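You operate a simulated robot arm through the tools that you are given. There is no shell and no other tool. Be economical: measure what you need, move in short steps, check, and stop when the job is done.

You are at the controls of a simulated two-armed robot. One attempt, no reset.

JOB
On the bed ledge, fold the grey cloth in half.
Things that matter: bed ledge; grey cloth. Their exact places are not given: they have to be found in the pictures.

Only the result counts: the job must be done as asked and must still hold three seconds after the hand-in. Knocking over, shifting, dropping, spilling or breaking anything else fails it. Flat cloth is picked up by pressing the open fingertips on it (5 to 10 N) and closing them slowly along it; thin cloth reads only 2 to 8 mm in the jaws.

ROBOT AND FRAMES
Two 7-joint arms with two-finger parallel grippers on one trunk, on a base that drives. Base frame: it is fixed to the floor where the robot stands at the start and does not move with it; the origin is under the middle of the robot, x ahead of it, y to its left, z up. Lengths are in m, angles in degrees, forces in N, time in s.
The left shoulder is at the start at [0.07, 0.134, 1.076], the right one opposite. Places, roughly: bed ledge [0.5, -0.1, 0.8]. Payload 1.57 kg a hand.
The tool frame of a hand sits at the grasp point between the pads (the TCP): z along the fingers, y along the line on which they close. The tips reach 0.03 m beyond it. The gripper opens to 0.08 m. The fingers are 0.017 m wide and 0.012 m thick; the gripper's body (0.04 by 0.082 m) begins 0.08 m behind the TCP.
Orientation is that of the tool frame in the base frame, as a unit quaternion [x, y, z, w]. With the fingers straight down and closing along the base's y, the tool's x points along the base's -x, its y along +y and its z along -z.

CONTROLS
- The arms move only by the tool send_rows. It takes "left_moves", "right_moves" or both (then of equal length, played together; a hand with none holds still); each is a list of rows, each a list of 3 entries, a list of its own where there are three numbers: the shift along the tool's x, y, z in units of 500 mm (1.0 is 500 mm), then the turn, a rotation vector about the tool's x, y, z in units of 60 degrees (1.0 is 60 degrees), then the closure, from 0 (fully open) to 1 (shut). In form: [[[tx, ty, tz], [ax, ay, az], fingers], ...]. A call has 1 to 12 rows; each row is the pose to reach, as a shift and turn from the pose commanded when the call began, along the tool's axes at that moment. A call with a number of a shift or a turn outside -1 to 1 is refused whole. Each row takes 0.2 s and may step no farther than 0.05 m and 8.6 degrees from the row before; otherwise, or with a gripper value out of range, the whole call is refused. A pose out of reach is approached as far as the arm can. The call stops where the force on the tool passes 40 N (or 10 N more than at its start, if that is more) or the arm is blocked; 0.2 s more then pass. Each finger travels about 0.153 m/s and halts on what it meets, pressing with about 43 N; the grip force reading is that of the motor and also rises with nothing between the fingers. The clock runs only during rows and for 0.2 s after the last one: add rows that repeat a pose to give the fingers time. It gives the time, the measured TCP pose, the force on the tool (base axes), the opening and the grip force at its end, in the units of the frame above (readings bear some noise), with the torque about the TCP (base axes, N m) and any sound that the robot's microphone picked up.
- Cameras (640 x 400 px; columns grow to the right, rows downward): "scene" is now at [0.1436, -0.0113, 1.3007]; the picture's right is [-0.07, -1.00, 0.00], its down [-0.66, 0.04, -0.75] and it looks along [0.75, -0.05, -0.66] (base axes); focal length 273 px, centre (320, 200). "left" rides on the left gripper at [0.072, 0.007, -0.122] in its tool frame; the picture's right is [-0.09, 1.00, 0.00], its down [-0.84, -0.08, -0.54] and it looks along [-0.54, -0.05, 0.84] (tool axes); focal length 238 px, centre (320, 200). "right" rides on the right gripper at [0.072, -0.007, -0.122] in its tool frame; the picture's right is [0.09, 1.00, 0.00], its down [-0.84, 0.08, -0.54] and it looks along [-0.54, 0.05, 0.84] (tool axes); focal length 238 px, centre (320, 200).
- grab_frame(camera): a new picture of that camera. No time passes.
- raise_lower(by): slides the trunk up (or, below 0, down) by that many m; the arms and the scene camera ride with it, the base frame stays. It gives what a move gives, with no picture.
- base_move(legs): drives the robot by 1 to 6 legs, each [ahead, left, turn to the left] in m, m and degrees, along the robot's own axes; the way and the turn of a leg run together, so that a leg with both is an arc; at most 1.5 m and 180 degrees a leg. The arms and the cameras ride along, it lands a little off, and it stops where it bumps. It gives what a move gives.
- turn_head(pan, tilt): turns the head with the scene camera to pan (to the left, within 86 degrees either way) and tilt (down, from -29 to 69), counted from straight ahead of the robot. It gives what a move gives.
- locate(camera, pixels): for up to 12 pixels [column, row] of the newest picture of that camera ("zoom" is the newest enlarged one), the place [x, y, z] in the base frame of the surface seen there, good to about 0.002 m, but the place of the scene camera against the robot may be out by one fixed shift of up to 0.018 m in any direction. No time passes.
- inspect(camera, box): a new picture of the part [left, top, right, bottom] of that camera's present view, enlarged. No time passes.
- close_job(): hands the job in; it is judged then, once.

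Keep the steps short. Do not move on a guess: measure, check each grasp and each placing, and mend mistakes. In all there are 80 turns and 78 pictures (those below and enlarged ones count). Leave the grippers open and the arms clear of the work at the hand-in unless told otherwise, and finish with a single line.

The tools are called after "Request:" as name(argument=value, ...) on one line, values as JSON. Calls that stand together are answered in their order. send_rows: Moves the arms, as the interface text tells. Its arguments: {"type":"object","properties":{"left_moves":{"type":"array","items":{"type":"array"}},"right_moves":{"type":"array","items":{"type":"array"}}},"required":[]} The other tools are called the same way: raise_lower (by) slides the trunk up or down; base_move (legs) drives the base; turn_head (pan, tilt) turns the head that bears the scene camera; grab_frame (camera) takes a picture; locate (camera, pixels) gives the place of the surface under pixels of a picture; inspect (camera, box) takes an enlarged picture of a part of a camera's view; close_job () hands the job in.

At the start:

```text
time: 0.0
left_ee_pos: [0.5085, 0.2335, 0.9949]
left_tool_rot: [-0.001, 1.0, -0.001, 0.0]
left_force: [-0.8, -0.1, -0.1]
left_wrist_torque: [-0.02, 0.01, 0.0]
left_finger_gap: 0.0799
left_grasp_force: 0.0
right_ee_pos: [0.4495, -0.1773, 0.9139]
right_tool_rot: [0.0, 1.0, 0.0, 0.0]
right_force: [-0.3, -0.1, -0.3]
right_wrist_torque: [0.04, -0.01, -0.02]
right_finger_gap: 0.0799
right_grasp_force: 0.1
trunk travel left (down, up): [-0.65, 0.29]
robot x, y, heading: [0.0012, 0.0011, -0.0]
head pan, tilt: [-3.7, 41.0]
```

scene: 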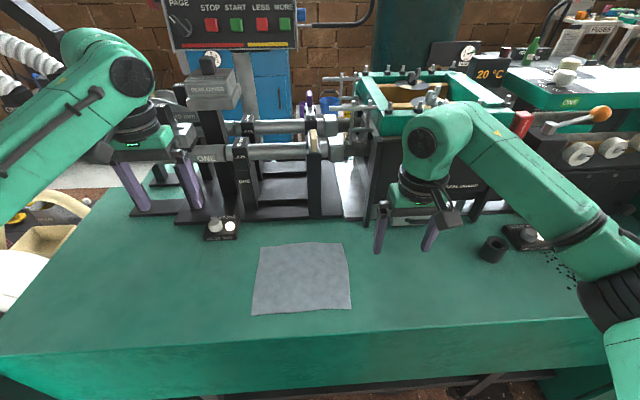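
right: 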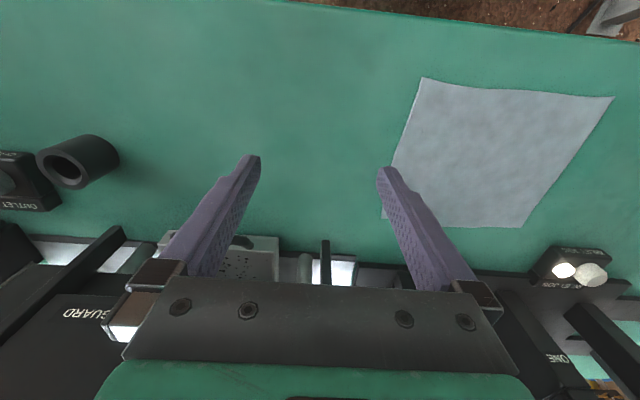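
left: 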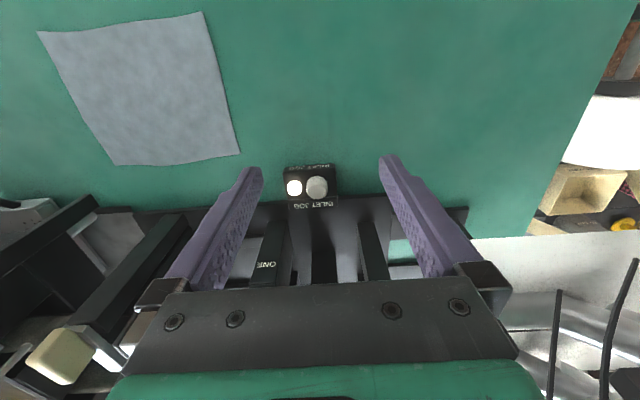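

I see the cloth lying flat. I'm locating its corners in all three pictures, so I can check the scene camera's shift.

Request:
locate(camera="scene", pixels=[[262, 248], [340, 245], [349, 307], [253, 313], [300, 280], [200, 280], [420, 280], [300, 332], [222, 230], [492, 250]])

Request:
locate(camera="right", pixels=[[424, 81], [610, 98], [524, 224], [384, 217], [480, 150], [300, 60]])

Request:
locate(camera="left", pixels=[[42, 34], [200, 15], [237, 153], [115, 163], [150, 90], [320, 60]])

```text
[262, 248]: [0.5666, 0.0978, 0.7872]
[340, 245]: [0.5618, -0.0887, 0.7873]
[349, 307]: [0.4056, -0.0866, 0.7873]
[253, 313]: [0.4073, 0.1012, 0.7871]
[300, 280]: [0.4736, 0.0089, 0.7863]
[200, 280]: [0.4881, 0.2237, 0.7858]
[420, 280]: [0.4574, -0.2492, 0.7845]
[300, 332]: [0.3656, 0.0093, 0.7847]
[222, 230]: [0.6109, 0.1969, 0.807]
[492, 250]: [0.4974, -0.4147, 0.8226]
```

```text
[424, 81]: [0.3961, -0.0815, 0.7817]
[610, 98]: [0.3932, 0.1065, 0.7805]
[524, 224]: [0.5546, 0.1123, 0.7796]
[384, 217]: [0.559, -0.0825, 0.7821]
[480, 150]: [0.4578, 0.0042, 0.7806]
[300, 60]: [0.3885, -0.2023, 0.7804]
```

```text
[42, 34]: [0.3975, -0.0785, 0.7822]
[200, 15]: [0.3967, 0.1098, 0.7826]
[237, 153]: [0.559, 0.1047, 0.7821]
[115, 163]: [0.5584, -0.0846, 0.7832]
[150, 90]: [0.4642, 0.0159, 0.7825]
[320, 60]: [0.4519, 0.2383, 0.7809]
```

Both wrist cameras agree: the cloth spans x 0.396 to 0.559 and y -0.082 to 0.108, with its top at about z 0.781. I plan to carry the near edge over onto the far edge, one hand at each near corner. First I move both hands above those corners with the fingers partly closed to about 3 cm.

Request:
send_rows(left_moves=[[[0.034, -0.05, 0.048], [0, 0, 0], 0.6], [[0.068, -0.1, 0.097], [0, 0, 0], 0.6], [[0.103, -0.149, 0.145], [0, 0, 0], 0.6], [[0.137, -0.198, 0.193], [0, 0, 0], 0.6], [[0.171, -0.248, 0.242], [0, 0, 0], 0.6], [[0.205, -0.297, 0.29], [0, 0, 0], 0.6], [[0.205, -0.297, 0.29], [0, 0, 0], 0.6]], right_moves=[[[0.015, 0.039, 0.021], [0, 0, 0], 0.6], [[0.03, 0.078, 0.043], [0, 0, 0], 0.6], [[0.045, 0.117, 0.064], [0, 0, 0], 0.6], [[0.06, 0.156, 0.085], [0, 0, 0], 0.6], [[0.075, 0.195, 0.107], [0, 0, 0], 0.6], [[0.089, 0.2346, 0.128], [0, 0, 0], 0.6], [[0.089, 0.2346, 0.128], [0, 0, 0], 0.6]])

Request:
grab_frame(camera="right")

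Request:
grab_frame(camera="left")

```text
time: 1.6
left_ee_pos: [0.4043, 0.0807, 0.8529]
left_tool_rot: [0.0, 1.0, 0.0, -0.001]
left_force: [0.6, -0.7, 0.5]
left_wrist_torque: [0.01, -0.01, 0.02]
left_finger_gap: 0.0319
left_grasp_force: 0.0
right_ee_pos: [0.4032, -0.0603, 0.8484]
right_tool_rot: [0.0, 1.0, 0.0, 0.0]
right_force: [0.8, 0.1, 0.9]
right_wrist_torque: [-0.02, 0.01, -0.02]
right_finger_gap: 0.032
right_grasp_force: 0.2
trunk travel left (down, up): [-0.65, 0.29]
robot x, y, heading: [0.0002, 0.001, -0.1]
head pan, tilt: [-3.7, 41.0]
```

```text
74 pictures are left
```

right: 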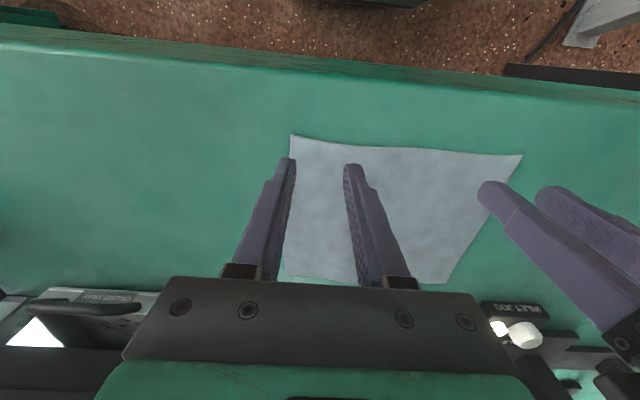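

```text
73 pictures are left
```

left: 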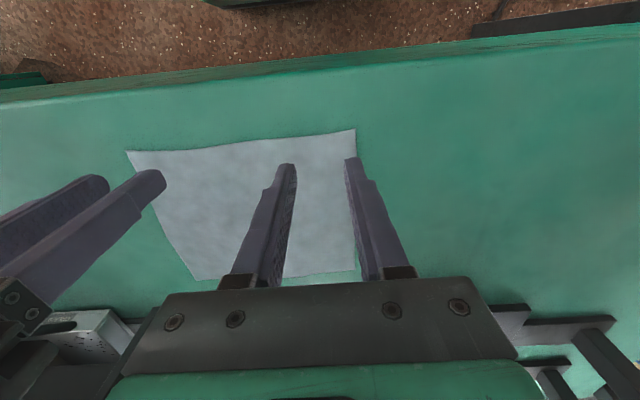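

The hands are above the corners. I measure the corners again from close up.

Request:
locate(camera="right", pixels=[[292, 137], [330, 146], [360, 149], [325, 180], [518, 156], [300, 270]])

Request:
locate(camera="left", pixels=[[354, 131], [320, 137], [290, 141], [320, 180], [130, 153], [345, 268]])

```text
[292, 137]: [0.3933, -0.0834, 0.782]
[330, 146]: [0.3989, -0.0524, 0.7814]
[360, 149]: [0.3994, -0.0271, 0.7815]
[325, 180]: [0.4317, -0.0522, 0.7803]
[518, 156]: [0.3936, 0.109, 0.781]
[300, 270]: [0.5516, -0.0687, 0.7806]
```

```text
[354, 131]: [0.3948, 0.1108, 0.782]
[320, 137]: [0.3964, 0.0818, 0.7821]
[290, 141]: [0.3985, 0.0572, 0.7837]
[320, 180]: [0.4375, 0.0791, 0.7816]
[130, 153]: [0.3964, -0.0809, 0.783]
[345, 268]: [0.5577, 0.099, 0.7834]
```

The near edge is at x≈0.398. I nudge both hands 4 mm forward and slightly inward, then go down to just above the cloth.

Request:
send_rows(left_moves=[[[-0.008, -0.006, 0.02], [0, 0, 0], 0.6], [[-0.008, -0.006, 0.05], [0, 0, 0], 0.6], [[-0.008, -0.006, 0.076], [0, 0, 0], 0.6], [[-0.008, -0.006, 0.076], [0, 0, 0], 0.6]], right_moves=[[[-0.008, 0.016, 0.02], [0, 0, 0], 0.6], [[-0.008, 0.016, 0.045], [0, 0, 0], 0.6], [[-0.008, 0.016, 0.067], [0, 0, 0], 0.6], [[-0.008, 0.016, 0.067], [0, 0, 0], 0.6]])

```text
time: 2.6
left_ee_pos: [0.4103, 0.0811, 0.8148]
left_tool_rot: [-0.001, 1.0, -0.001, 0.0]
left_force: [-0.5, -0.1, -0.8]
left_wrist_torque: [-0.01, 0.0, 0.0]
left_finger_gap: 0.0321
left_grasp_force: 0.1
right_ee_pos: [0.4085, -0.0541, 0.8155]
right_tool_rot: [0.001, 1.0, -0.001, 0.0]
right_force: [0.4, 0.1, 0.9]
right_wrist_torque: [-0.03, -0.01, 0.0]
right_finger_gap: 0.032
right_grasp_force: 0.1
trunk travel left (down, up): [-0.65, 0.29]
robot x, y, heading: [0.0005, 0.0014, 0.0]
head pan, tilt: [-3.7, 41.0]
```

No contact yet (TCP z≈0.815). I go down another 4 mm.

Request:
send_rows(left_moves=[[[0, 0, 0.004], [0, 0, 0], 0.6], [[0, 0, 0.008], [0, 0, 0], 0.6], [[0, 0, 0.008], [0, 0, 0], 0.6]], right_moves=[[[0, 0, 0.004], [0, 0, 0], 0.6], [[0, 0, 0.008], [0, 0, 0], 0.6], [[0, 0, 0.008], [0, 0, 0], 0.6]])

```text
time: 3.4
left_ee_pos: [0.4096, 0.081, 0.811]
left_tool_rot: [0.0, 1.0, -0.001, 0.003]
left_force: [1.1, 0.8, 15.9]
left_wrist_torque: [0.17, 0.04, -0.04]
left_finger_gap: 0.0322
left_grasp_force: 0.0
right_ee_pos: [0.4075, -0.0519, 0.8129]
right_tool_rot: [0.0, 1.0, 0.0, 0.001]
right_force: [-0.4, -0.3, 0.6]
right_wrist_torque: [0.02, 0.02, -0.01]
right_finger_gap: 0.032
right_grasp_force: 0.1
trunk travel left (down, up): [-0.65, 0.29]
robot x, y, heading: [-0.0011, -0.001, -0.1]
head pan, tilt: [-3.7, 41.0]
```

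The left hand presses with 16 N, a bit too much, and the right isn't touching. I ease the left up by 0.5 mm and lower the right by 1.2 mm.

Request:
send_rows(left_moves=[[[0, 0, -0.001], [0, 0, 0], 0.6], [[0, 0, -0.001], [0, 0, 0], 0.6]], right_moves=[[[0, 0, 0.0012], [0, 0, 0], 0.6], [[0, 0, 0.0024], [0, 0, 0], 0.6]])

```text
time: 4.0
left_ee_pos: [0.4096, 0.0808, 0.8112]
left_tool_rot: [-0.001, 1.0, -0.001, 0.002]
left_force: [4.1, 1.4, 27.3]
left_wrist_torque: [0.22, -0.01, -0.03]
left_finger_gap: 0.0317
left_grasp_force: 0.2
right_ee_pos: [0.4063, -0.0529, 0.8111]
right_tool_rot: [0.001, 1.0, 0.0, 0.001]
right_force: [0.7, -0.5, 0.8]
right_wrist_torque: [-0.02, 0.01, 0.0]
right_finger_gap: 0.0317
right_grasp_force: 0.0
trunk travel left (down, up): [-0.65, 0.29]
robot x, y, heading: [0.0019, 0.0015, 0.3]
head pan, tilt: [-3.7, 41.0]
```

The left hand's force rose to 27 N, so I raise it 1.5 mm. The right still shows no contact, so I lower it 1 mm.

Request:
send_rows(left_moves=[[[0, 0, -0.003], [0, 0, 0], 0.6], [[0, 0, -0.003], [0, 0, 0], 0.6], [[0, 0, -0.003], [0, 0, 0], 0.6]], right_moves=[[[0, 0, 0.001], [0, 0, 0], 0.6], [[0, 0, 0.002], [0, 0, 0], 0.6], [[0, 0, 0.002], [0, 0, 0], 0.6]])

```text
time: 4.8
left_ee_pos: [0.4087, 0.0808, 0.8116]
left_tool_rot: [-0.001, 1.0, 0.0, 0.0]
left_force: [2.0, -2.0, 16.4]
left_wrist_torque: [0.04, -0.05, 0.0]
left_finger_gap: 0.0321
left_grasp_force: 0.1
right_ee_pos: [0.4075, -0.053, 0.812]
right_tool_rot: [-0.001, 1.0, 0.0, 0.001]
right_force: [-0.1, 2.5, 7.9]
right_wrist_torque: [-0.01, 0.01, 0.03]
right_finger_gap: 0.0318
right_grasp_force: 0.0
trunk travel left (down, up): [-0.65, 0.29]
robot x, y, heading: [0.0058, -0.0019, 0.2]
head pan, tilt: [-3.7, 41.0]
```

The right is good at 8 N. I raise the left another 0.8 mm.

Request:
send_rows(left_moves=[[[0, 0, -0.0016], [0, 0, 0], 0.6], [[0, 0, -0.0016], [0, 0, 0], 0.6]])

```text
time: 5.4
left_ee_pos: [0.4079, 0.0833, 0.812]
left_tool_rot: [-0.001, 1.0, -0.001, -0.001]
left_force: [-0.5, -0.5, 1.2]
left_wrist_torque: [-0.03, 0.02, -0.01]
left_finger_gap: 0.032
left_grasp_force: 0.0
right_ee_pos: [0.4063, -0.0523, 0.8105]
right_tool_rot: [0.0, 1.0, 0.0, 0.001]
right_force: [-2.0, -0.4, 14.7]
right_wrist_torque: [-0.08, 0.04, -0.01]
right_finger_gap: 0.0319
right_grasp_force: 0.0
trunk travel left (down, up): [-0.65, 0.29]
robot x, y, heading: [0.0027, 0.003, -0.1]
head pan, tilt: [-3.7, 41.0]
```

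The left reads 1 N and the right 15 N. I trim both by a few tenths of a millimetre and close slowly.

Request:
send_rows(left_moves=[[[0, 0, 0.0009], [0, 0, 0], 0.6], [[0, 0, 0.0009], [0, 0, 0], 0.65], [[0, 0, 0.0009], [0, 0, 0], 0.7], [[0, 0, 0.0009], [0, 0, 0], 0.75], [[0, 0, 0.0009], [0, 0, 0], 0.8], [[0, 0, 0.0009], [0, 0, 0], 0.85], [[0, 0, 0.0009], [0, 0, 0], 0.9], [[0, 0, 0.0009], [0, 0, 0], 0.95], [[0, 0, 0.0009], [0, 0, 0], 1.0], [[0, 0, 0.0009], [0, 0, 0], 1.0], [[0, 0, 0.0009], [0, 0, 0], 1.0]], right_moves=[[[0, 0, -0.0008], [0, 0, 0], 0.6], [[0, 0, -0.0008], [0, 0, 0], 0.65], [[0, 0, -0.0008], [0, 0, 0], 0.7], [[0, 0, -0.0008], [0, 0, 0], 0.75], [[0, 0, -0.0008], [0, 0, 0], 0.8], [[0, 0, -0.0008], [0, 0, 0], 0.85], [[0, 0, -0.0008], [0, 0, 0], 0.9], [[0, 0, -0.0008], [0, 0, 0], 0.95], [[0, 0, -0.0008], [0, 0, 0], 1.0], [[0, 0, -0.0008], [0, 0, 0], 1.0], [[0, 0, -0.0008], [0, 0, 0], 1.0]])

Request:
grab_frame(camera="right")

Request:
grab_frame(camera="left")

```text
time: 7.8
left_ee_pos: [0.4106, 0.0819, 0.811]
left_tool_rot: [-0.001, 1.0, -0.002, 0.001]
left_force: [0.7, -7.9, 13.6]
left_wrist_torque: [-0.2, 0.05, 0.08]
left_finger_gap: 0.0021
left_grasp_force: 23.6
right_ee_pos: [0.4083, -0.0526, 0.8122]
right_tool_rot: [-0.001, 1.0, 0.001, 0.001]
right_force: [0.4, 8.4, 0.5]
right_wrist_torque: [0.23, -0.01, -0.07]
right_finger_gap: 0.0022
right_grasp_force: 23.5
trunk travel left (down, up): [-0.65, 0.29]
robot x, y, heading: [0.0009, -0.003, -0.3]
head pan, tilt: [-3.7, 41.0]
```

```text
72 pictures are left
```

right: 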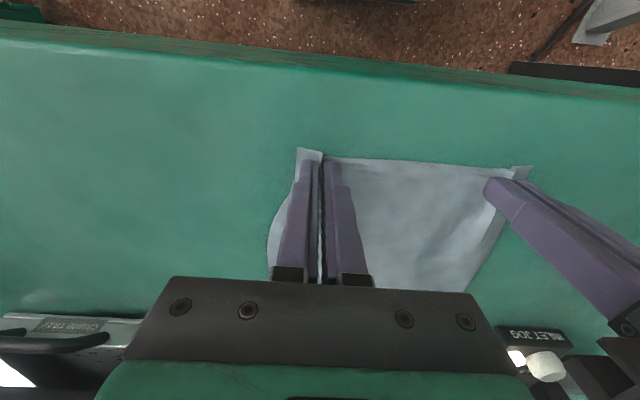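

```text
71 pictures are left
```

left: 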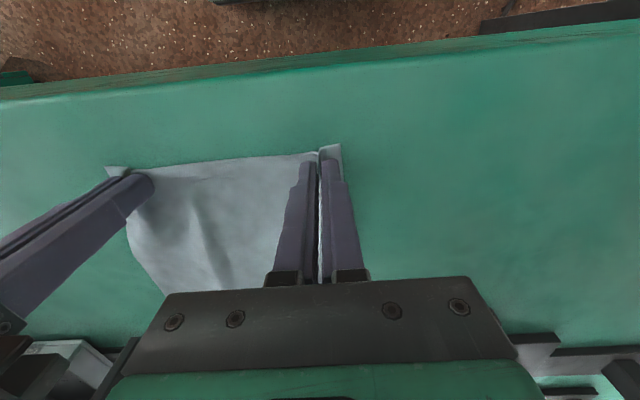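

Both jaws hold cloth, with 2.1 and 2.2 mm gaps. I lift 40 mm and check.

Request:
send_rows(left_moves=[[[0, -0.003, -0.02], [0, 0, 0], 1.0], [[0, -0.006, -0.04], [0, 0, 0], 1.0], [[0, -0.006, -0.06], [0, 0, 0], 1.0], [[0, -0.006, -0.08], [0, 0, 0], 1.0]], right_moves=[[[0, 0.003, -0.02], [0, 0, 0], 1.0], [[0, 0.006, -0.04], [0, 0, 0], 1.0], [[0, 0.006, -0.06], [0, 0, 0], 1.0], [[0, 0.006, -0.08], [0, 0, 0], 1.0]])

Request:
grab_frame(camera="scene")

Request:
grab_frame(camera="right")

```text
time: 8.8
left_ee_pos: [0.4113, 0.0772, 0.8473]
left_tool_rot: [-0.001, 1.0, 0.001, 0.0]
left_force: [-1.2, -2.3, -0.1]
left_wrist_torque: [-0.09, -0.02, 0.01]
left_finger_gap: 0.0021
left_grasp_force: 24.0
right_ee_pos: [0.4096, -0.0507, 0.8509]
right_tool_rot: [0.0, 1.0, -0.002, 0.0]
right_force: [0.2, 1.5, 0.3]
right_wrist_torque: [0.01, -0.01, -0.06]
right_finger_gap: 0.0021
right_grasp_force: 23.8
trunk travel left (down, up): [-0.65, 0.29]
robot x, y, heading: [-0.0024, -0.0011, -0.0]
head pan, tilt: [-3.7, 41.0]
```

```text
70 pictures are left
```

scene: 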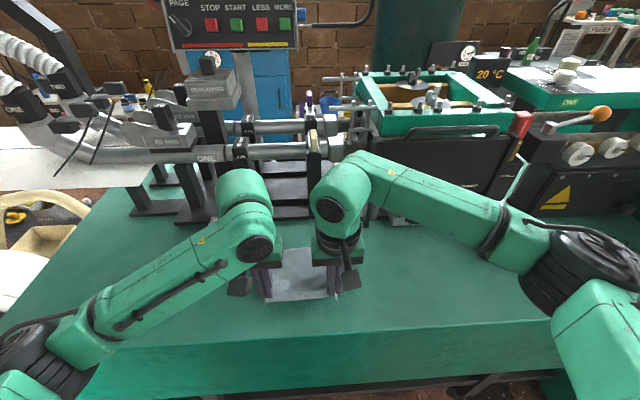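

```text
69 pictures are left
```

right: 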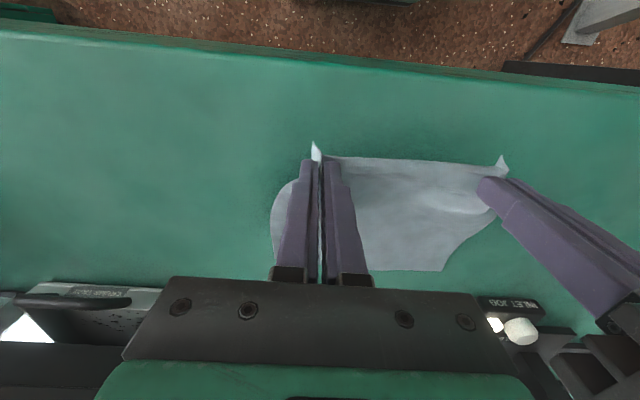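

Both corners lift cleanly. Before I choose the carry path and tilt, I measure the machine parts behind the cloth and the ledge's near edge.

Request:
locate(camera="scene", pixels=[[290, 211], [310, 180], [316, 150], [280, 150], [236, 155], [300, 125], [400, 140], [420, 128], [380, 220], [300, 340], [120, 352], [340, 150]])

```text
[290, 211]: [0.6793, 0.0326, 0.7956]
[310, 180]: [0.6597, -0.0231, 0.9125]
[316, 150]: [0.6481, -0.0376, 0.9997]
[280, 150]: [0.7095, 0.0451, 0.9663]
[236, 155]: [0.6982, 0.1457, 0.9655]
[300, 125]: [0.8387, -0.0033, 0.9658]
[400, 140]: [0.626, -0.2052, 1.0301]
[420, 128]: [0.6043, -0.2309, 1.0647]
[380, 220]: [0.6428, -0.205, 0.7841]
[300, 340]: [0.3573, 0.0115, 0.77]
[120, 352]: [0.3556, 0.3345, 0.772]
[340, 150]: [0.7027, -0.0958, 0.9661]
```

The machine starts at x≈0.65, so I can't tilt the hands toward it. Instead I'll lift the cloth until it hangs straight. Then I set its bottom edge down at x≈0.42, lower while moving forward to lay out the bottom half, and come back to lay the held edge on the bottom edge. First, the lift.

Request:
send_rows(left_moves=[[[0, 0, -0.05], [0, 0, 0], 1.0], [[0, 0, -0.1], [0, 0, 0], 1.0], [[0, 0, -0.15], [0, 0, 0], 1.0], [[0, 0, -0.2], [0, 0, 0], 1.0], [[0, 0, -0.25], [0, 0, 0], 1.0], [[0, 0, -0.3], [0, 0, 0], 1.0], [[0, 0, -0.34], [0, 0, 0], 1.0], [[0, 0, -0.34], [0, 0, 0], 1.0], [[0, 0, -0.34], [0, 0, 0], 1.0], [[0, 0, -0.34], [0, 0, 0], 1.0]], right_moves=[[[0, 0, -0.05], [0, 0, 0], 1.0], [[0, 0, -0.1], [0, 0, 0], 1.0], [[0, 0, -0.15], [0, 0, 0], 1.0], [[0, 0, -0.2], [0, 0, 0], 1.0], [[0, 0, -0.25], [0, 0, 0], 1.0], [[0, 0, -0.3], [0, 0, 0], 1.0], [[0, 0, -0.34], [0, 0, 0], 1.0], [[0, 0, -0.34], [0, 0, 0], 1.0], [[0, 0, -0.34], [0, 0, 0], 1.0], [[0, 0, -0.34], [0, 0, 0], 1.0]])

Request:
grab_frame(camera="scene")

Request:
grab_frame(camera="right")

Request:
grab_frame(camera="left")

```text
time: 11.0
left_ee_pos: [0.4099, 0.0786, 1.0199]
left_tool_rot: [-0.001, 1.0, -0.001, 0.001]
left_force: [0.3, -0.5, -1.0]
left_wrist_torque: [-0.03, -0.03, 0.01]
left_finger_gap: 0.002
left_grasp_force: 23.5
right_ee_pos: [0.4111, -0.0496, 1.0198]
right_tool_rot: [0.0, 1.0, 0.0, 0.0]
right_force: [-0.2, 2.2, -0.2]
right_wrist_torque: [0.05, 0.01, 0.02]
right_finger_gap: 0.0021
right_grasp_force: 23.8
trunk travel left (down, up): [-0.65, 0.29]
robot x, y, heading: [0.0023, 0.0022, -0.1]
head pan, tilt: [-3.7, 41.0]
```

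```text
68 pictures are left
```

scene: 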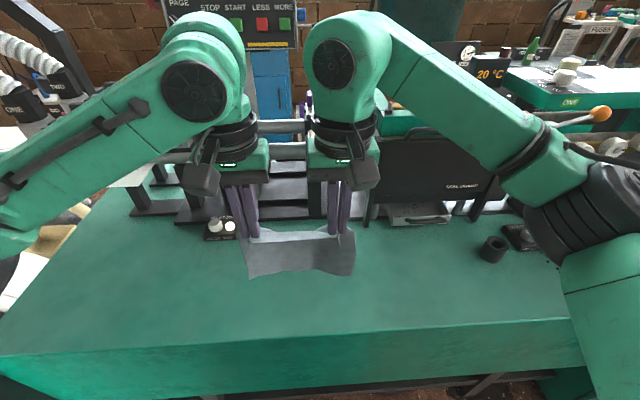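

```text
67 pictures are left
```

right: 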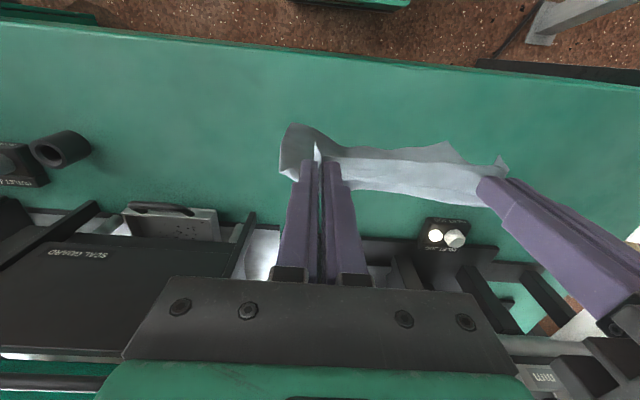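

```text
66 pictures are left
```

left: 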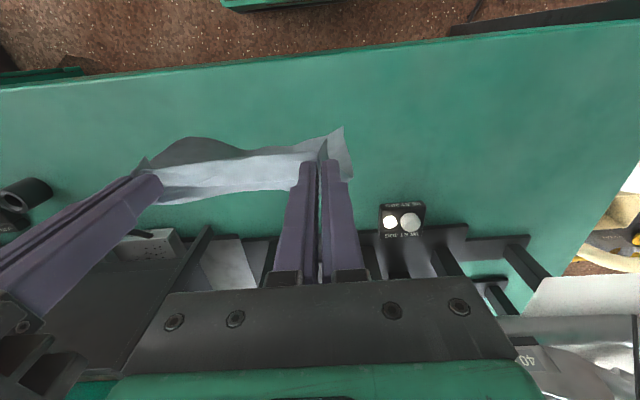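

The cloth hangs free. I locate its bottom edge, at about row 270 of the scene picture.

Request:
locate(camera="scene", pixels=[[252, 275], [275, 272], [300, 269], [325, 272], [350, 272], [300, 245], [300, 236]])

```text
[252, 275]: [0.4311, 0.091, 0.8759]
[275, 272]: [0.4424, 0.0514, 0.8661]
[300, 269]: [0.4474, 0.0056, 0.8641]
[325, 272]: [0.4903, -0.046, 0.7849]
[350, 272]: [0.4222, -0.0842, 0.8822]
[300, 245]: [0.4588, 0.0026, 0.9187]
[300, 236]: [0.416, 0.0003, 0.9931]
```

The bottom edge is at about z 0.87, roughly 8.5 cm above the ledge. I lower 85 mm straight down until it touches, then look.

Request:
send_rows(left_moves=[[[0, 0.002, 0.03], [0, 0, 0], 1.0], [[0, 0.004, 0.06], [0, 0, 0], 1.0], [[0, 0.004, 0.09], [0, 0, 0], 1.0], [[0, 0.004, 0.12], [0, 0, 0], 1.0], [[0, 0.004, 0.15], [0, 0, 0], 1.0], [[0, 0.004, 0.17], [0, 0, 0], 1.0], [[0, 0.004, 0.17], [0, 0, 0], 1.0]], right_moves=[[[0, -0.002, 0.03], [0, 0, 0], 1.0], [[0, -0.004, 0.06], [0, 0, 0], 1.0], [[0, -0.004, 0.09], [0, 0, 0], 1.0], [[0, -0.004, 0.12], [0, 0, 0], 1.0], [[0, -0.004, 0.15], [0, 0, 0], 1.0], [[0, -0.004, 0.17], [0, 0, 0], 1.0], [[0, -0.004, 0.17], [0, 0, 0], 1.0]])

Request:
grab_frame(camera="scene")

Request:
grab_frame(camera="right")

```text
time: 12.6
left_ee_pos: [0.4112, 0.0779, 0.9365]
left_tool_rot: [0.0, 1.0, 0.0, 0.0]
left_force: [0.4, -3.1, -0.1]
left_wrist_torque: [-0.07, 0.03, 0.03]
left_finger_gap: 0.0024
left_grasp_force: 23.7
right_ee_pos: [0.4092, -0.0516, 0.9366]
right_tool_rot: [0.001, 1.0, 0.001, 0.001]
right_force: [-0.2, 2.8, -0.7]
right_wrist_torque: [0.09, 0.0, -0.06]
right_finger_gap: 0.0024
right_grasp_force: 24.1
trunk travel left (down, up): [-0.65, 0.29]
robot x, y, heading: [-0.0011, -0.0004, -0.3]
head pan, tilt: [-3.7, 41.0]
```

```text
65 pictures are left
```

scene: 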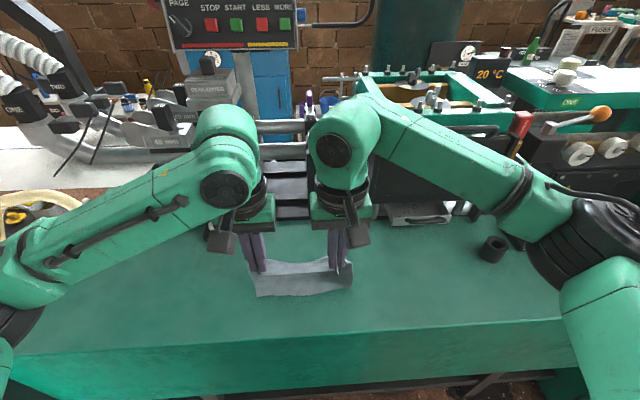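

```text
64 pictures are left
```

right: 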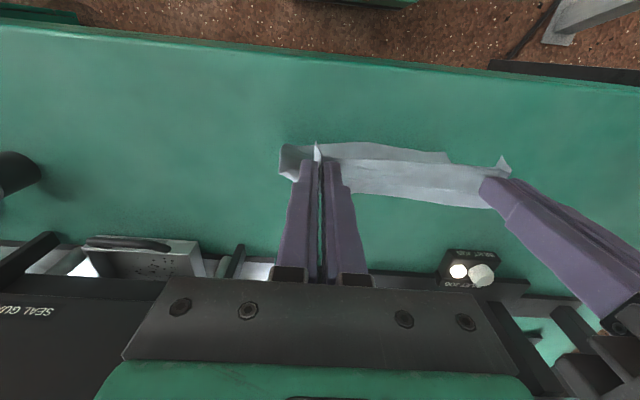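

Request:
locate(camera="scene", pixels=[[257, 294], [275, 294], [300, 292], [325, 292], [350, 288], [300, 278], [300, 262]])

Request:
locate(camera="right", pixels=[[288, 147], [400, 152], [440, 155], [400, 190], [460, 205]])

```text
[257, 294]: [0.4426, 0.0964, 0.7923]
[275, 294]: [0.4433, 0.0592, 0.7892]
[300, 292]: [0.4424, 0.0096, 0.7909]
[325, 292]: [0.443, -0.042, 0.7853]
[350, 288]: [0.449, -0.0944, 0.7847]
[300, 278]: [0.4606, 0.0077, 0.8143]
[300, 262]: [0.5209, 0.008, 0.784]
```

```text
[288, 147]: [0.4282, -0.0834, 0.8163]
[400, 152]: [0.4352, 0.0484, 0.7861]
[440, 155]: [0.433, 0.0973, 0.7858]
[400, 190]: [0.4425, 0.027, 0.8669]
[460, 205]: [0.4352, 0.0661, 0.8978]
```

The bottom edge now touches at x≈0.434. I move forward to x≈0.515 while lowering to z≈0.892, which lays the bottom half out behind.

Request:
send_rows(left_moves=[[[-0.035, 0, 0.01], [0, 0, 0], 1.0], [[-0.07, 0, 0.02], [0, 0, 0], 1.0], [[-0.105, 0, 0.035], [0, 0, 0], 1.0], [[-0.14, 0, 0.05], [0, 0, 0], 1.0], [[-0.175, 0, 0.07], [0, 0, 0], 1.0], [[-0.21, 0, 0.09], [0, 0, 0], 1.0], [[-0.21, 0, 0.09], [0, 0, 0], 1.0]], right_moves=[[[-0.035, 0, 0.01], [0, 0, 0], 1.0], [[-0.07, 0, 0.02], [0, 0, 0], 1.0], [[-0.105, 0, 0.035], [0, 0, 0], 1.0], [[-0.14, 0, 0.05], [0, 0, 0], 1.0], [[-0.175, 0, 0.07], [0, 0, 0], 1.0], [[-0.21, 0, 0.09], [0, 0, 0], 1.0], [[-0.21, 0, 0.09], [0, 0, 0], 1.0]])

Request:
grab_frame(camera="scene")

Request:
grab_frame(camera="right")

Request:
grab_frame(camera="left")

```text
time: 14.2
left_ee_pos: [0.515, 0.0811, 0.89]
left_tool_rot: [-0.001, 1.0, -0.001, 0.0]
left_force: [-0.6, -4.1, 0.8]
left_wrist_torque: [-0.16, 0.0, 0.05]
left_finger_gap: 0.0023
left_grasp_force: 23.5
right_ee_pos: [0.5119, -0.0502, 0.8912]
right_tool_rot: [0.0, 1.0, 0.0, 0.0]
right_force: [0.9, 4.6, -0.1]
right_wrist_torque: [0.14, -0.01, -0.04]
right_finger_gap: 0.0021
right_grasp_force: 23.3
trunk travel left (down, up): [-0.65, 0.29]
robot x, y, heading: [0.0026, 0.0002, -0.1]
head pan, tilt: [-3.7, 41.0]
```

```text
63 pictures are left
```

scene: 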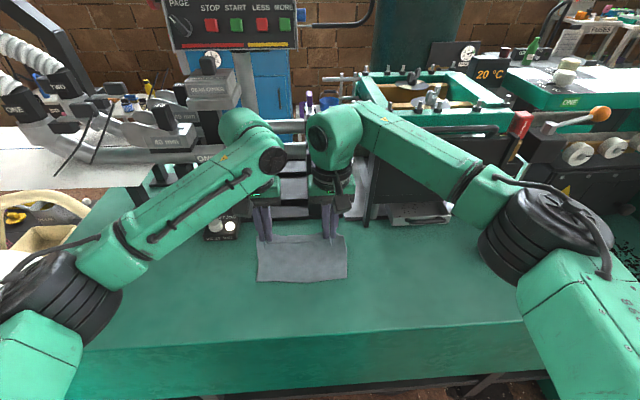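

```text
62 pictures are left
```

right: 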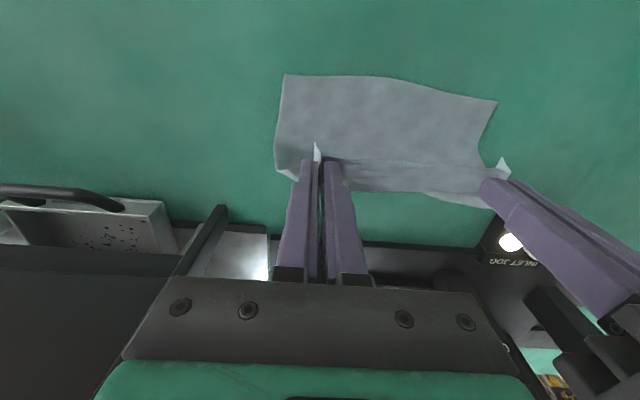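

```text
61 pictures are left
```

left: 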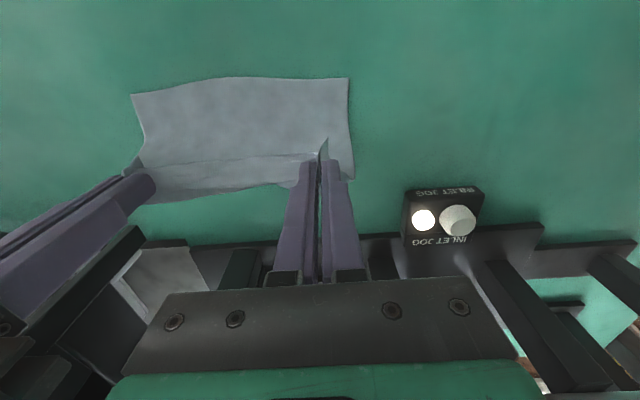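

Just as intended: the bottom half lies trailing toward the robot. I measure its edge and the bulge.

Request:
locate(camera="right", pixels=[[285, 77], [340, 78], [400, 81], [494, 101], [300, 120], [400, 120], [280, 165], [420, 180], [400, 150], [395, 189]])

Request:
locate(camera="left", pixels=[[347, 80], [240, 80], [134, 96], [345, 130], [240, 130], [350, 172], [240, 155], [240, 180]])

```text
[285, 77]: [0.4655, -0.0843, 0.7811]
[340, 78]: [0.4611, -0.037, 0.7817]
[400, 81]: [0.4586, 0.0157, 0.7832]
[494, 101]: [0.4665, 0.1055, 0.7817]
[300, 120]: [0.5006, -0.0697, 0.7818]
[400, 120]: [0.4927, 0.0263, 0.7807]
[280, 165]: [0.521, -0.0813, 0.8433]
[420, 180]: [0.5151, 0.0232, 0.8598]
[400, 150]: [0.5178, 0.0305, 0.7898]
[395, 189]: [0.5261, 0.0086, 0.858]
```

```text
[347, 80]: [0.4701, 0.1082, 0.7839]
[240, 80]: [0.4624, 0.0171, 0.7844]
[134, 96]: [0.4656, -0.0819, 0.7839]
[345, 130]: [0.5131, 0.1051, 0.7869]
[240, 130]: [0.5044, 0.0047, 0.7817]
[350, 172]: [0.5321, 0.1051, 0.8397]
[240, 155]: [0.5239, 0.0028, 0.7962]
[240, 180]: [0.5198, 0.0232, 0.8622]
```

The bottom edge lies at x≈0.465, and about 5 cm of cloth is flat behind it. I move 3 cm further forward and a little lower to lay the full half (fold line about 0.546). Then I arc back toward x≈0.50 while lowering.

Request:
send_rows(left_moves=[[[-0.03, 0, 0.015], [0, 0, 0], 1.0], [[-0.06, 0, 0.03], [0, 0, 0], 1.0], [[-0.06, 0, 0.035], [0, 0, 0], 1.0], [[-0.04, 0, 0.045], [0, 0, 0], 1.0], [[-0.02, 0, 0.055], [0, 0, 0], 1.0], [[0.0, 0, 0.07], [0, 0, 0], 1.0], [[0.02, 0, 0.085], [0, 0, 0], 1.0], [[0.02, 0, 0.085], [0, 0, 0], 1.0]], right_moves=[[[-0.03, 0, 0.015], [0, 0, 0], 1.0], [[-0.06, 0, 0.03], [0, 0, 0], 1.0], [[-0.06, 0, 0.035], [0, 0, 0], 1.0], [[-0.04, 0, 0.045], [0, 0, 0], 1.0], [[-0.02, 0, 0.055], [0, 0, 0], 1.0], [[0.0, 0, 0.07], [0, 0, 0], 1.0], [[0.02, 0, 0.085], [0, 0, 0], 1.0], [[0.02, 0, 0.085], [0, 0, 0], 1.0]])

Request:
grab_frame(camera="right")

Request:
grab_frame(camera="left")

```text
time: 16.0
left_ee_pos: [0.5049, 0.0784, 0.8474]
left_tool_rot: [-0.001, 1.0, 0.0, 0.0]
left_force: [-0.3, -4.6, -0.8]
left_wrist_torque: [-0.12, 0.01, 0.03]
left_finger_gap: 0.002
left_grasp_force: 23.3
right_ee_pos: [0.5022, -0.052, 0.8472]
right_tool_rot: [0.0, 1.0, 0.0, 0.001]
right_force: [-0.6, 4.6, -0.7]
right_wrist_torque: [0.12, -0.02, -0.04]
right_finger_gap: 0.0021
right_grasp_force: 23.7
trunk travel left (down, up): [-0.65, 0.29]
robot x, y, heading: [0.003, -0.0016, 0.1]
head pan, tilt: [-3.7, 41.0]
```

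```text
60 pictures are left
```

right: 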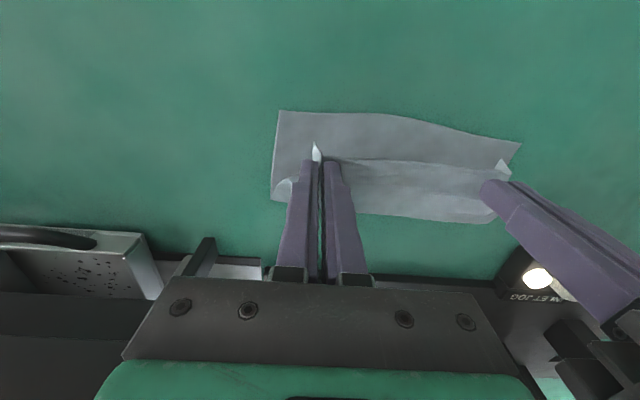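

```text
59 pictures are left
```

left: 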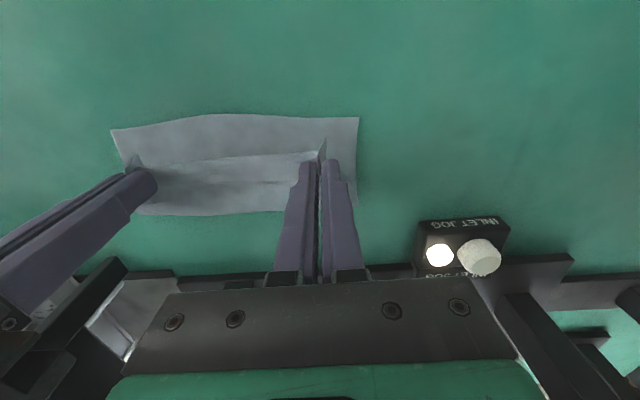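

Request:
locate(camera="right", pixels=[[279, 113], [340, 114], [400, 118], [517, 144], [274, 200], [400, 210], [440, 220], [480, 222], [400, 165], [400, 190]])

Request:
locate(camera="left", pixels=[[356, 119], [240, 116], [115, 131], [356, 202], [240, 212], [200, 214], [150, 212], [240, 160], [240, 185]])

```text
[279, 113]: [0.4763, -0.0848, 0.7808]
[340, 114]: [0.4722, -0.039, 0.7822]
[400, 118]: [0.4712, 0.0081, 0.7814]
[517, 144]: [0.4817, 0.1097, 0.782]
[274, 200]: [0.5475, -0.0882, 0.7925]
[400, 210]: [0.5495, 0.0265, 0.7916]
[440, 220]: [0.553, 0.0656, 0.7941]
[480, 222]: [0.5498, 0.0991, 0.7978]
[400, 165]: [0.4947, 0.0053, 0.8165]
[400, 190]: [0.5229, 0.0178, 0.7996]
```

```text
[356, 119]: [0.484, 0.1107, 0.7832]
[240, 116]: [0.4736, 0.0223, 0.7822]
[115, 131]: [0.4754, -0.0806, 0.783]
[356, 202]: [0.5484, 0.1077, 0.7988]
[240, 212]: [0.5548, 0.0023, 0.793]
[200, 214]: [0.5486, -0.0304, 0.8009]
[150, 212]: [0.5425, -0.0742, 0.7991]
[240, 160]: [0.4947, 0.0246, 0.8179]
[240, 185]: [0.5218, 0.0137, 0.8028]
```

The bottom edge lies at x 0.472–0.483 and the fold bulge at about 0.552. The held edge sits about 11 mm behind the TCP, so I aim the right hand at x≈0.486 and the left at 0.493, lowering to z≈0.816.

Request:
send_rows(left_moves=[[[0.008, 0, 0.02], [0, 0, 0], 1.0], [[0.016, 0, 0.04], [0, 0, 0], 1.0], [[0.024, 0, 0.055], [0, 0, 0], 1.0], [[0.024, 0, 0.064], [0, 0, 0], 1.0], [[0.024, 0, 0.064], [0, 0, 0], 1.0]], right_moves=[[[0.01, 0, 0.02], [0, 0, 0], 1.0], [[0.02, 0, 0.04], [0, 0, 0], 1.0], [[0.032, 0, 0.055], [0, 0, 0], 1.0], [[0.032, 0, 0.064], [0, 0, 0], 1.0], [[0.032, 0, 0.064], [0, 0, 0], 1.0]])

Request:
grab_frame(camera="right")

Request:
grab_frame(camera="left")

```text
time: 17.2
left_ee_pos: [0.4929, 0.0805, 0.8154]
left_tool_rot: [-0.001, 1.0, 0.0, 0.0]
left_force: [-0.3, -4.9, 0.8]
left_wrist_torque: [-0.14, 0.02, 0.04]
left_finger_gap: 0.0021
left_grasp_force: 24.1
right_ee_pos: [0.4872, -0.0517, 0.8168]
right_tool_rot: [-0.001, 1.0, 0.0, 0.001]
right_force: [-0.1, 4.3, -0.2]
right_wrist_torque: [0.16, -0.03, -0.05]
right_finger_gap: 0.0023
right_grasp_force: 23.7
trunk travel left (down, up): [-0.65, 0.29]
robot x, y, heading: [0.0011, 0.0027, -0.0]
head pan, tilt: [-3.7, 41.0]
```

```text
58 pictures are left
```

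right: 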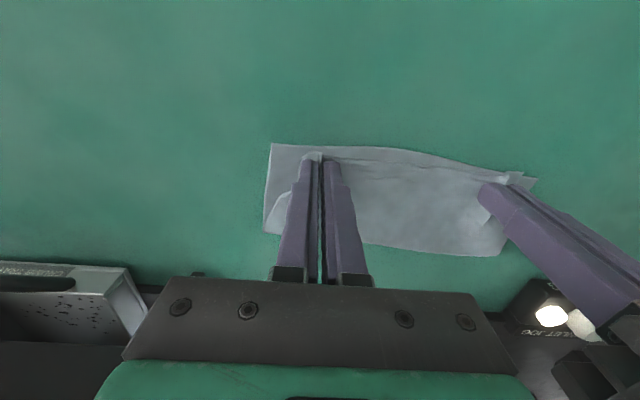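

```text
57 pictures are left
```

left: 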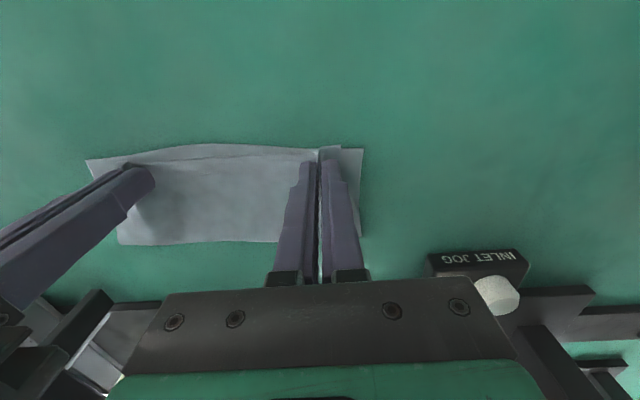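

Very close now. I compare the top and bottom edges.

Request:
inspect(camera="right", box=[240, 120, 560, 280])

Request:
locate(camera="right", pixels=[[271, 145], [340, 147], [400, 151], [534, 179], [313, 155], [340, 160], [400, 164], [517, 175], [400, 245], [500, 253], [266, 231]])

Request:
locate(camera="left", pixels=[[361, 150], [240, 146], [90, 161], [328, 149], [240, 157], [180, 160], [358, 235], [240, 240], [122, 240]])

```text
2.00 times, centred on (400, 200) of right
```

zoom: 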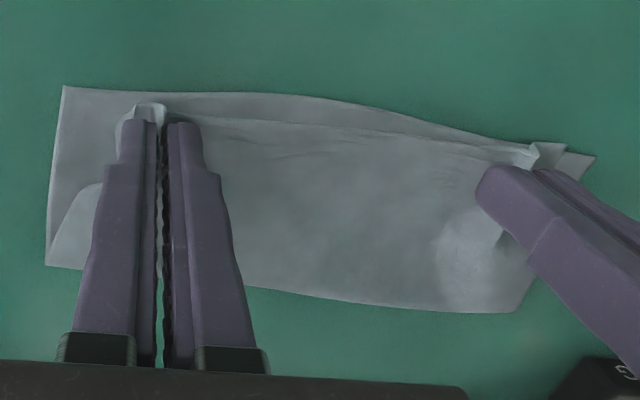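

```text
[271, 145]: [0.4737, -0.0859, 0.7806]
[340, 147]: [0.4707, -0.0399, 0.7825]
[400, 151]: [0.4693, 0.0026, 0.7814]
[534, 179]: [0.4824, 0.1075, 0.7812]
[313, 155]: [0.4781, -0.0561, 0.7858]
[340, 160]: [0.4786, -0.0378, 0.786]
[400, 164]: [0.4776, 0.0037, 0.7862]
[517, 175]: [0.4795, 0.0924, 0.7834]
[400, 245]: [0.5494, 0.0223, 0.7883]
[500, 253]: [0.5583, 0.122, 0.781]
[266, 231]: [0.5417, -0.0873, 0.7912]
```

```text
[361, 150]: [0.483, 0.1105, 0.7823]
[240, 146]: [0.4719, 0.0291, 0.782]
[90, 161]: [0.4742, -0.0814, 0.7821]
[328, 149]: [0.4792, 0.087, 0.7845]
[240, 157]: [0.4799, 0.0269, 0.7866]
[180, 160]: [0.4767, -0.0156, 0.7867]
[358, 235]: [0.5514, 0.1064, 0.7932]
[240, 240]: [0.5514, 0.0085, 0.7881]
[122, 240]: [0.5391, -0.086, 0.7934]
```

The top edge is within about 8 mm of the bottom edge everywhere. I shift the right hand back 4 mm and the left 1 mm, then lower until the tips touch lightly. Opening slowly should then spread the gathered cloth out again.

Request:
send_rows(left_moves=[[[0.002, 0, 0.002], [0, 0, 0], 1.0], [[0.002, 0, 0.005], [0, 0, 0], 1.0], [[0.002, 0, 0.007], [0, 0, 0], 1.0], [[0.002, 0, 0.007], [0, 0, 0], 1.0]], right_moves=[[[0.008, 0, 0.002], [0, 0, 0], 1.0], [[0.008, 0, 0.005], [0, 0, 0], 1.0], [[0.008, 0, 0.007], [0, 0, 0], 1.0], [[0.008, 0, 0.007], [0, 0, 0], 1.0]])

```text
time: 18.2
left_ee_pos: [0.492, 0.0806, 0.8138]
left_tool_rot: [-0.001, 1.0, -0.001, 0.0]
left_force: [-0.5, -4.5, 2.0]
left_wrist_torque: [-0.15, 0.06, 0.02]
left_finger_gap: 0.0021
left_grasp_force: 23.9
right_ee_pos: [0.4834, -0.0509, 0.8142]
right_tool_rot: [0.0, 1.0, 0.0, 0.0]
right_force: [0.6, 4.8, 0.5]
right_wrist_torque: [0.1, -0.02, -0.07]
right_finger_gap: 0.0023
right_grasp_force: 23.7
trunk travel left (down, up): [-0.65, 0.29]
robot x, y, heading: [-0.0012, 0.0025, -0.1]
head pan, tilt: [-3.7, 41.0]
```

Left touches at 2 N and right is nearly touching. I lower the right 1 mm and the left 0.4 mm and open slowly to 3 cm.

Request:
send_rows(left_moves=[[[0, 0, 0.0008], [0, 0, 0], 1.0], [[0, 0, 0.0008], [0, 0, 0], 0.95], [[0, 0, 0.0008], [0, 0, 0], 0.9], [[0, 0, 0.0008], [0, 0, 0], 0.85], [[0, 0, 0.0008], [0, 0, 0], 0.8], [[0, 0, 0.0008], [0, 0, 0], 0.75], [[0, 0, 0.0008], [0, 0, 0], 0.7], [[0, 0, 0.0008], [0, 0, 0], 0.65], [[0, 0, 0.0008], [0, 0, 0], 0.6]], right_moves=[[[0, 0, 0.002], [0, 0, 0], 1.0], [[0, 0, 0.002], [0, 0, 0], 0.95], [[0, 0, 0.002], [0, 0, 0], 0.9], [[0, 0, 0.002], [0, 0, 0], 0.85], [[0, 0, 0.002], [0, 0, 0], 0.8], [[0, 0, 0.002], [0, 0, 0], 0.75], [[0, 0, 0.002], [0, 0, 0], 0.7], [[0, 0, 0.002], [0, 0, 0], 0.65], [[0, 0, 0.002], [0, 0, 0], 0.6]])

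Request:
grab_frame(camera="right")

Request:
grab_frame(camera="left")

```text
time: 20.2
left_ee_pos: [0.4917, 0.0798, 0.8129]
left_tool_rot: [0.0, 1.0, 0.0, 0.001]
left_force: [1.0, -1.8, 13.8]
left_wrist_torque: [0.0, 0.04, -0.02]
left_finger_gap: 0.024
left_grasp_force: 0.1
right_ee_pos: [0.481, -0.0519, 0.8129]
right_tool_rot: [0.0, 1.0, 0.0, 0.001]
right_force: [0.0, 0.7, 1.2]
right_wrist_torque: [0.0, -0.02, 0.03]
right_finger_gap: 0.0311
right_grasp_force: 0.1
trunk travel left (down, up): [-0.65, 0.29]
robot x, y, heading: [0.0003, 0.0012, -0.1]
head pan, tilt: [-3.7, 41.0]
```

```text
55 pictures are left
```

right: 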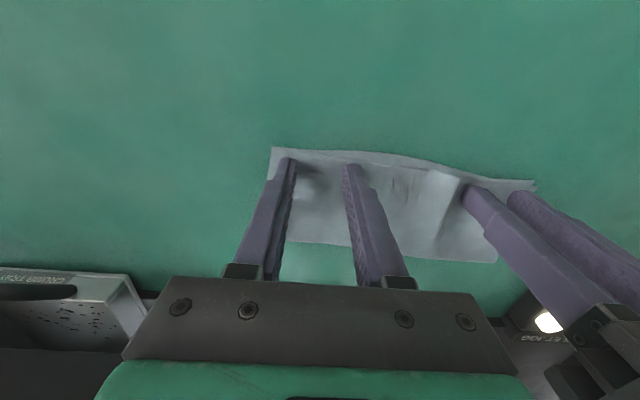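

```text
54 pictures are left
```

left: 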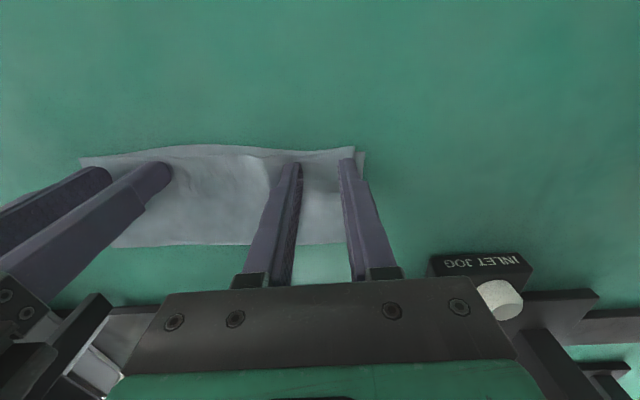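

The gathers are spread out, with only a small ridge beside the left inner finger. I lift both hands straight up.

Request:
send_rows(left_moves=[[[0, 0, -0.01], [0, 0, 0], 0.6], [[0, 0, -0.04], [0, 0, 0], 0.6], [[0, 0, -0.1], [0, 0, 0], 0.6], [[0, 0, -0.18], [0, 0, 0], 0.6], [[0, 0, -0.24], [0, 0, 0], 0.6]], right_moves=[[[0, 0, -0.01], [0, 0, 0], 0.6], [[0, 0, -0.04], [0, 0, 0], 0.6], [[0, 0, -0.1], [0, 0, 0], 0.6], [[0, 0, -0.18], [0, 0, 0], 0.6], [[0, 0, -0.24], [0, 0, 0], 0.6]])

Request:
grab_frame(camera="right")

Request:
inspect(camera="scene", box=[220, 210, 380, 310])

```text
time: 21.4
left_ee_pos: [0.4916, 0.0825, 0.9346]
left_tool_rot: [-0.001, 1.0, 0.0, 0.0]
left_force: [0.4, 0.4, -0.1]
left_wrist_torque: [-0.01, -0.01, 0.0]
left_finger_gap: 0.032
left_grasp_force: 0.1
right_ee_pos: [0.4835, -0.0497, 0.9321]
right_tool_rot: [-0.001, 1.0, -0.001, 0.0]
right_force: [-0.1, 0.6, -0.7]
right_wrist_torque: [0.02, -0.01, -0.04]
right_finger_gap: 0.0319
right_grasp_force: 0.0
trunk travel left (down, up): [-0.65, 0.29]
robot x, y, heading: [-0.0028, 0.0039, 0.1]
head pan, tilt: [-3.7, 41.0]
```

```text
53 pictures are left
```

right: 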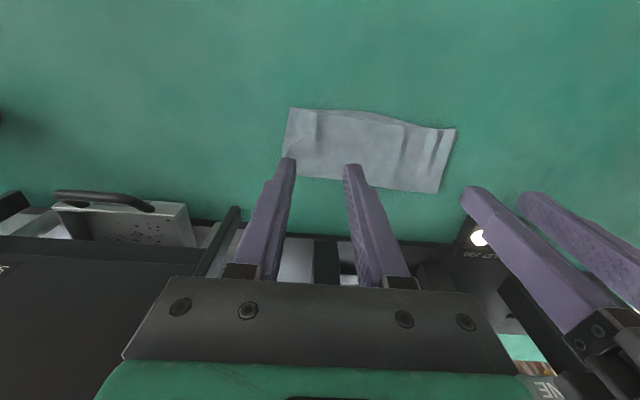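

```text
4.00 times, centred on (300, 260) of scene
```

zoom: 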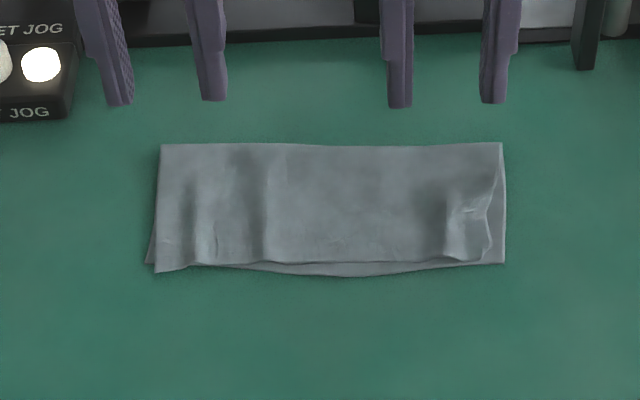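

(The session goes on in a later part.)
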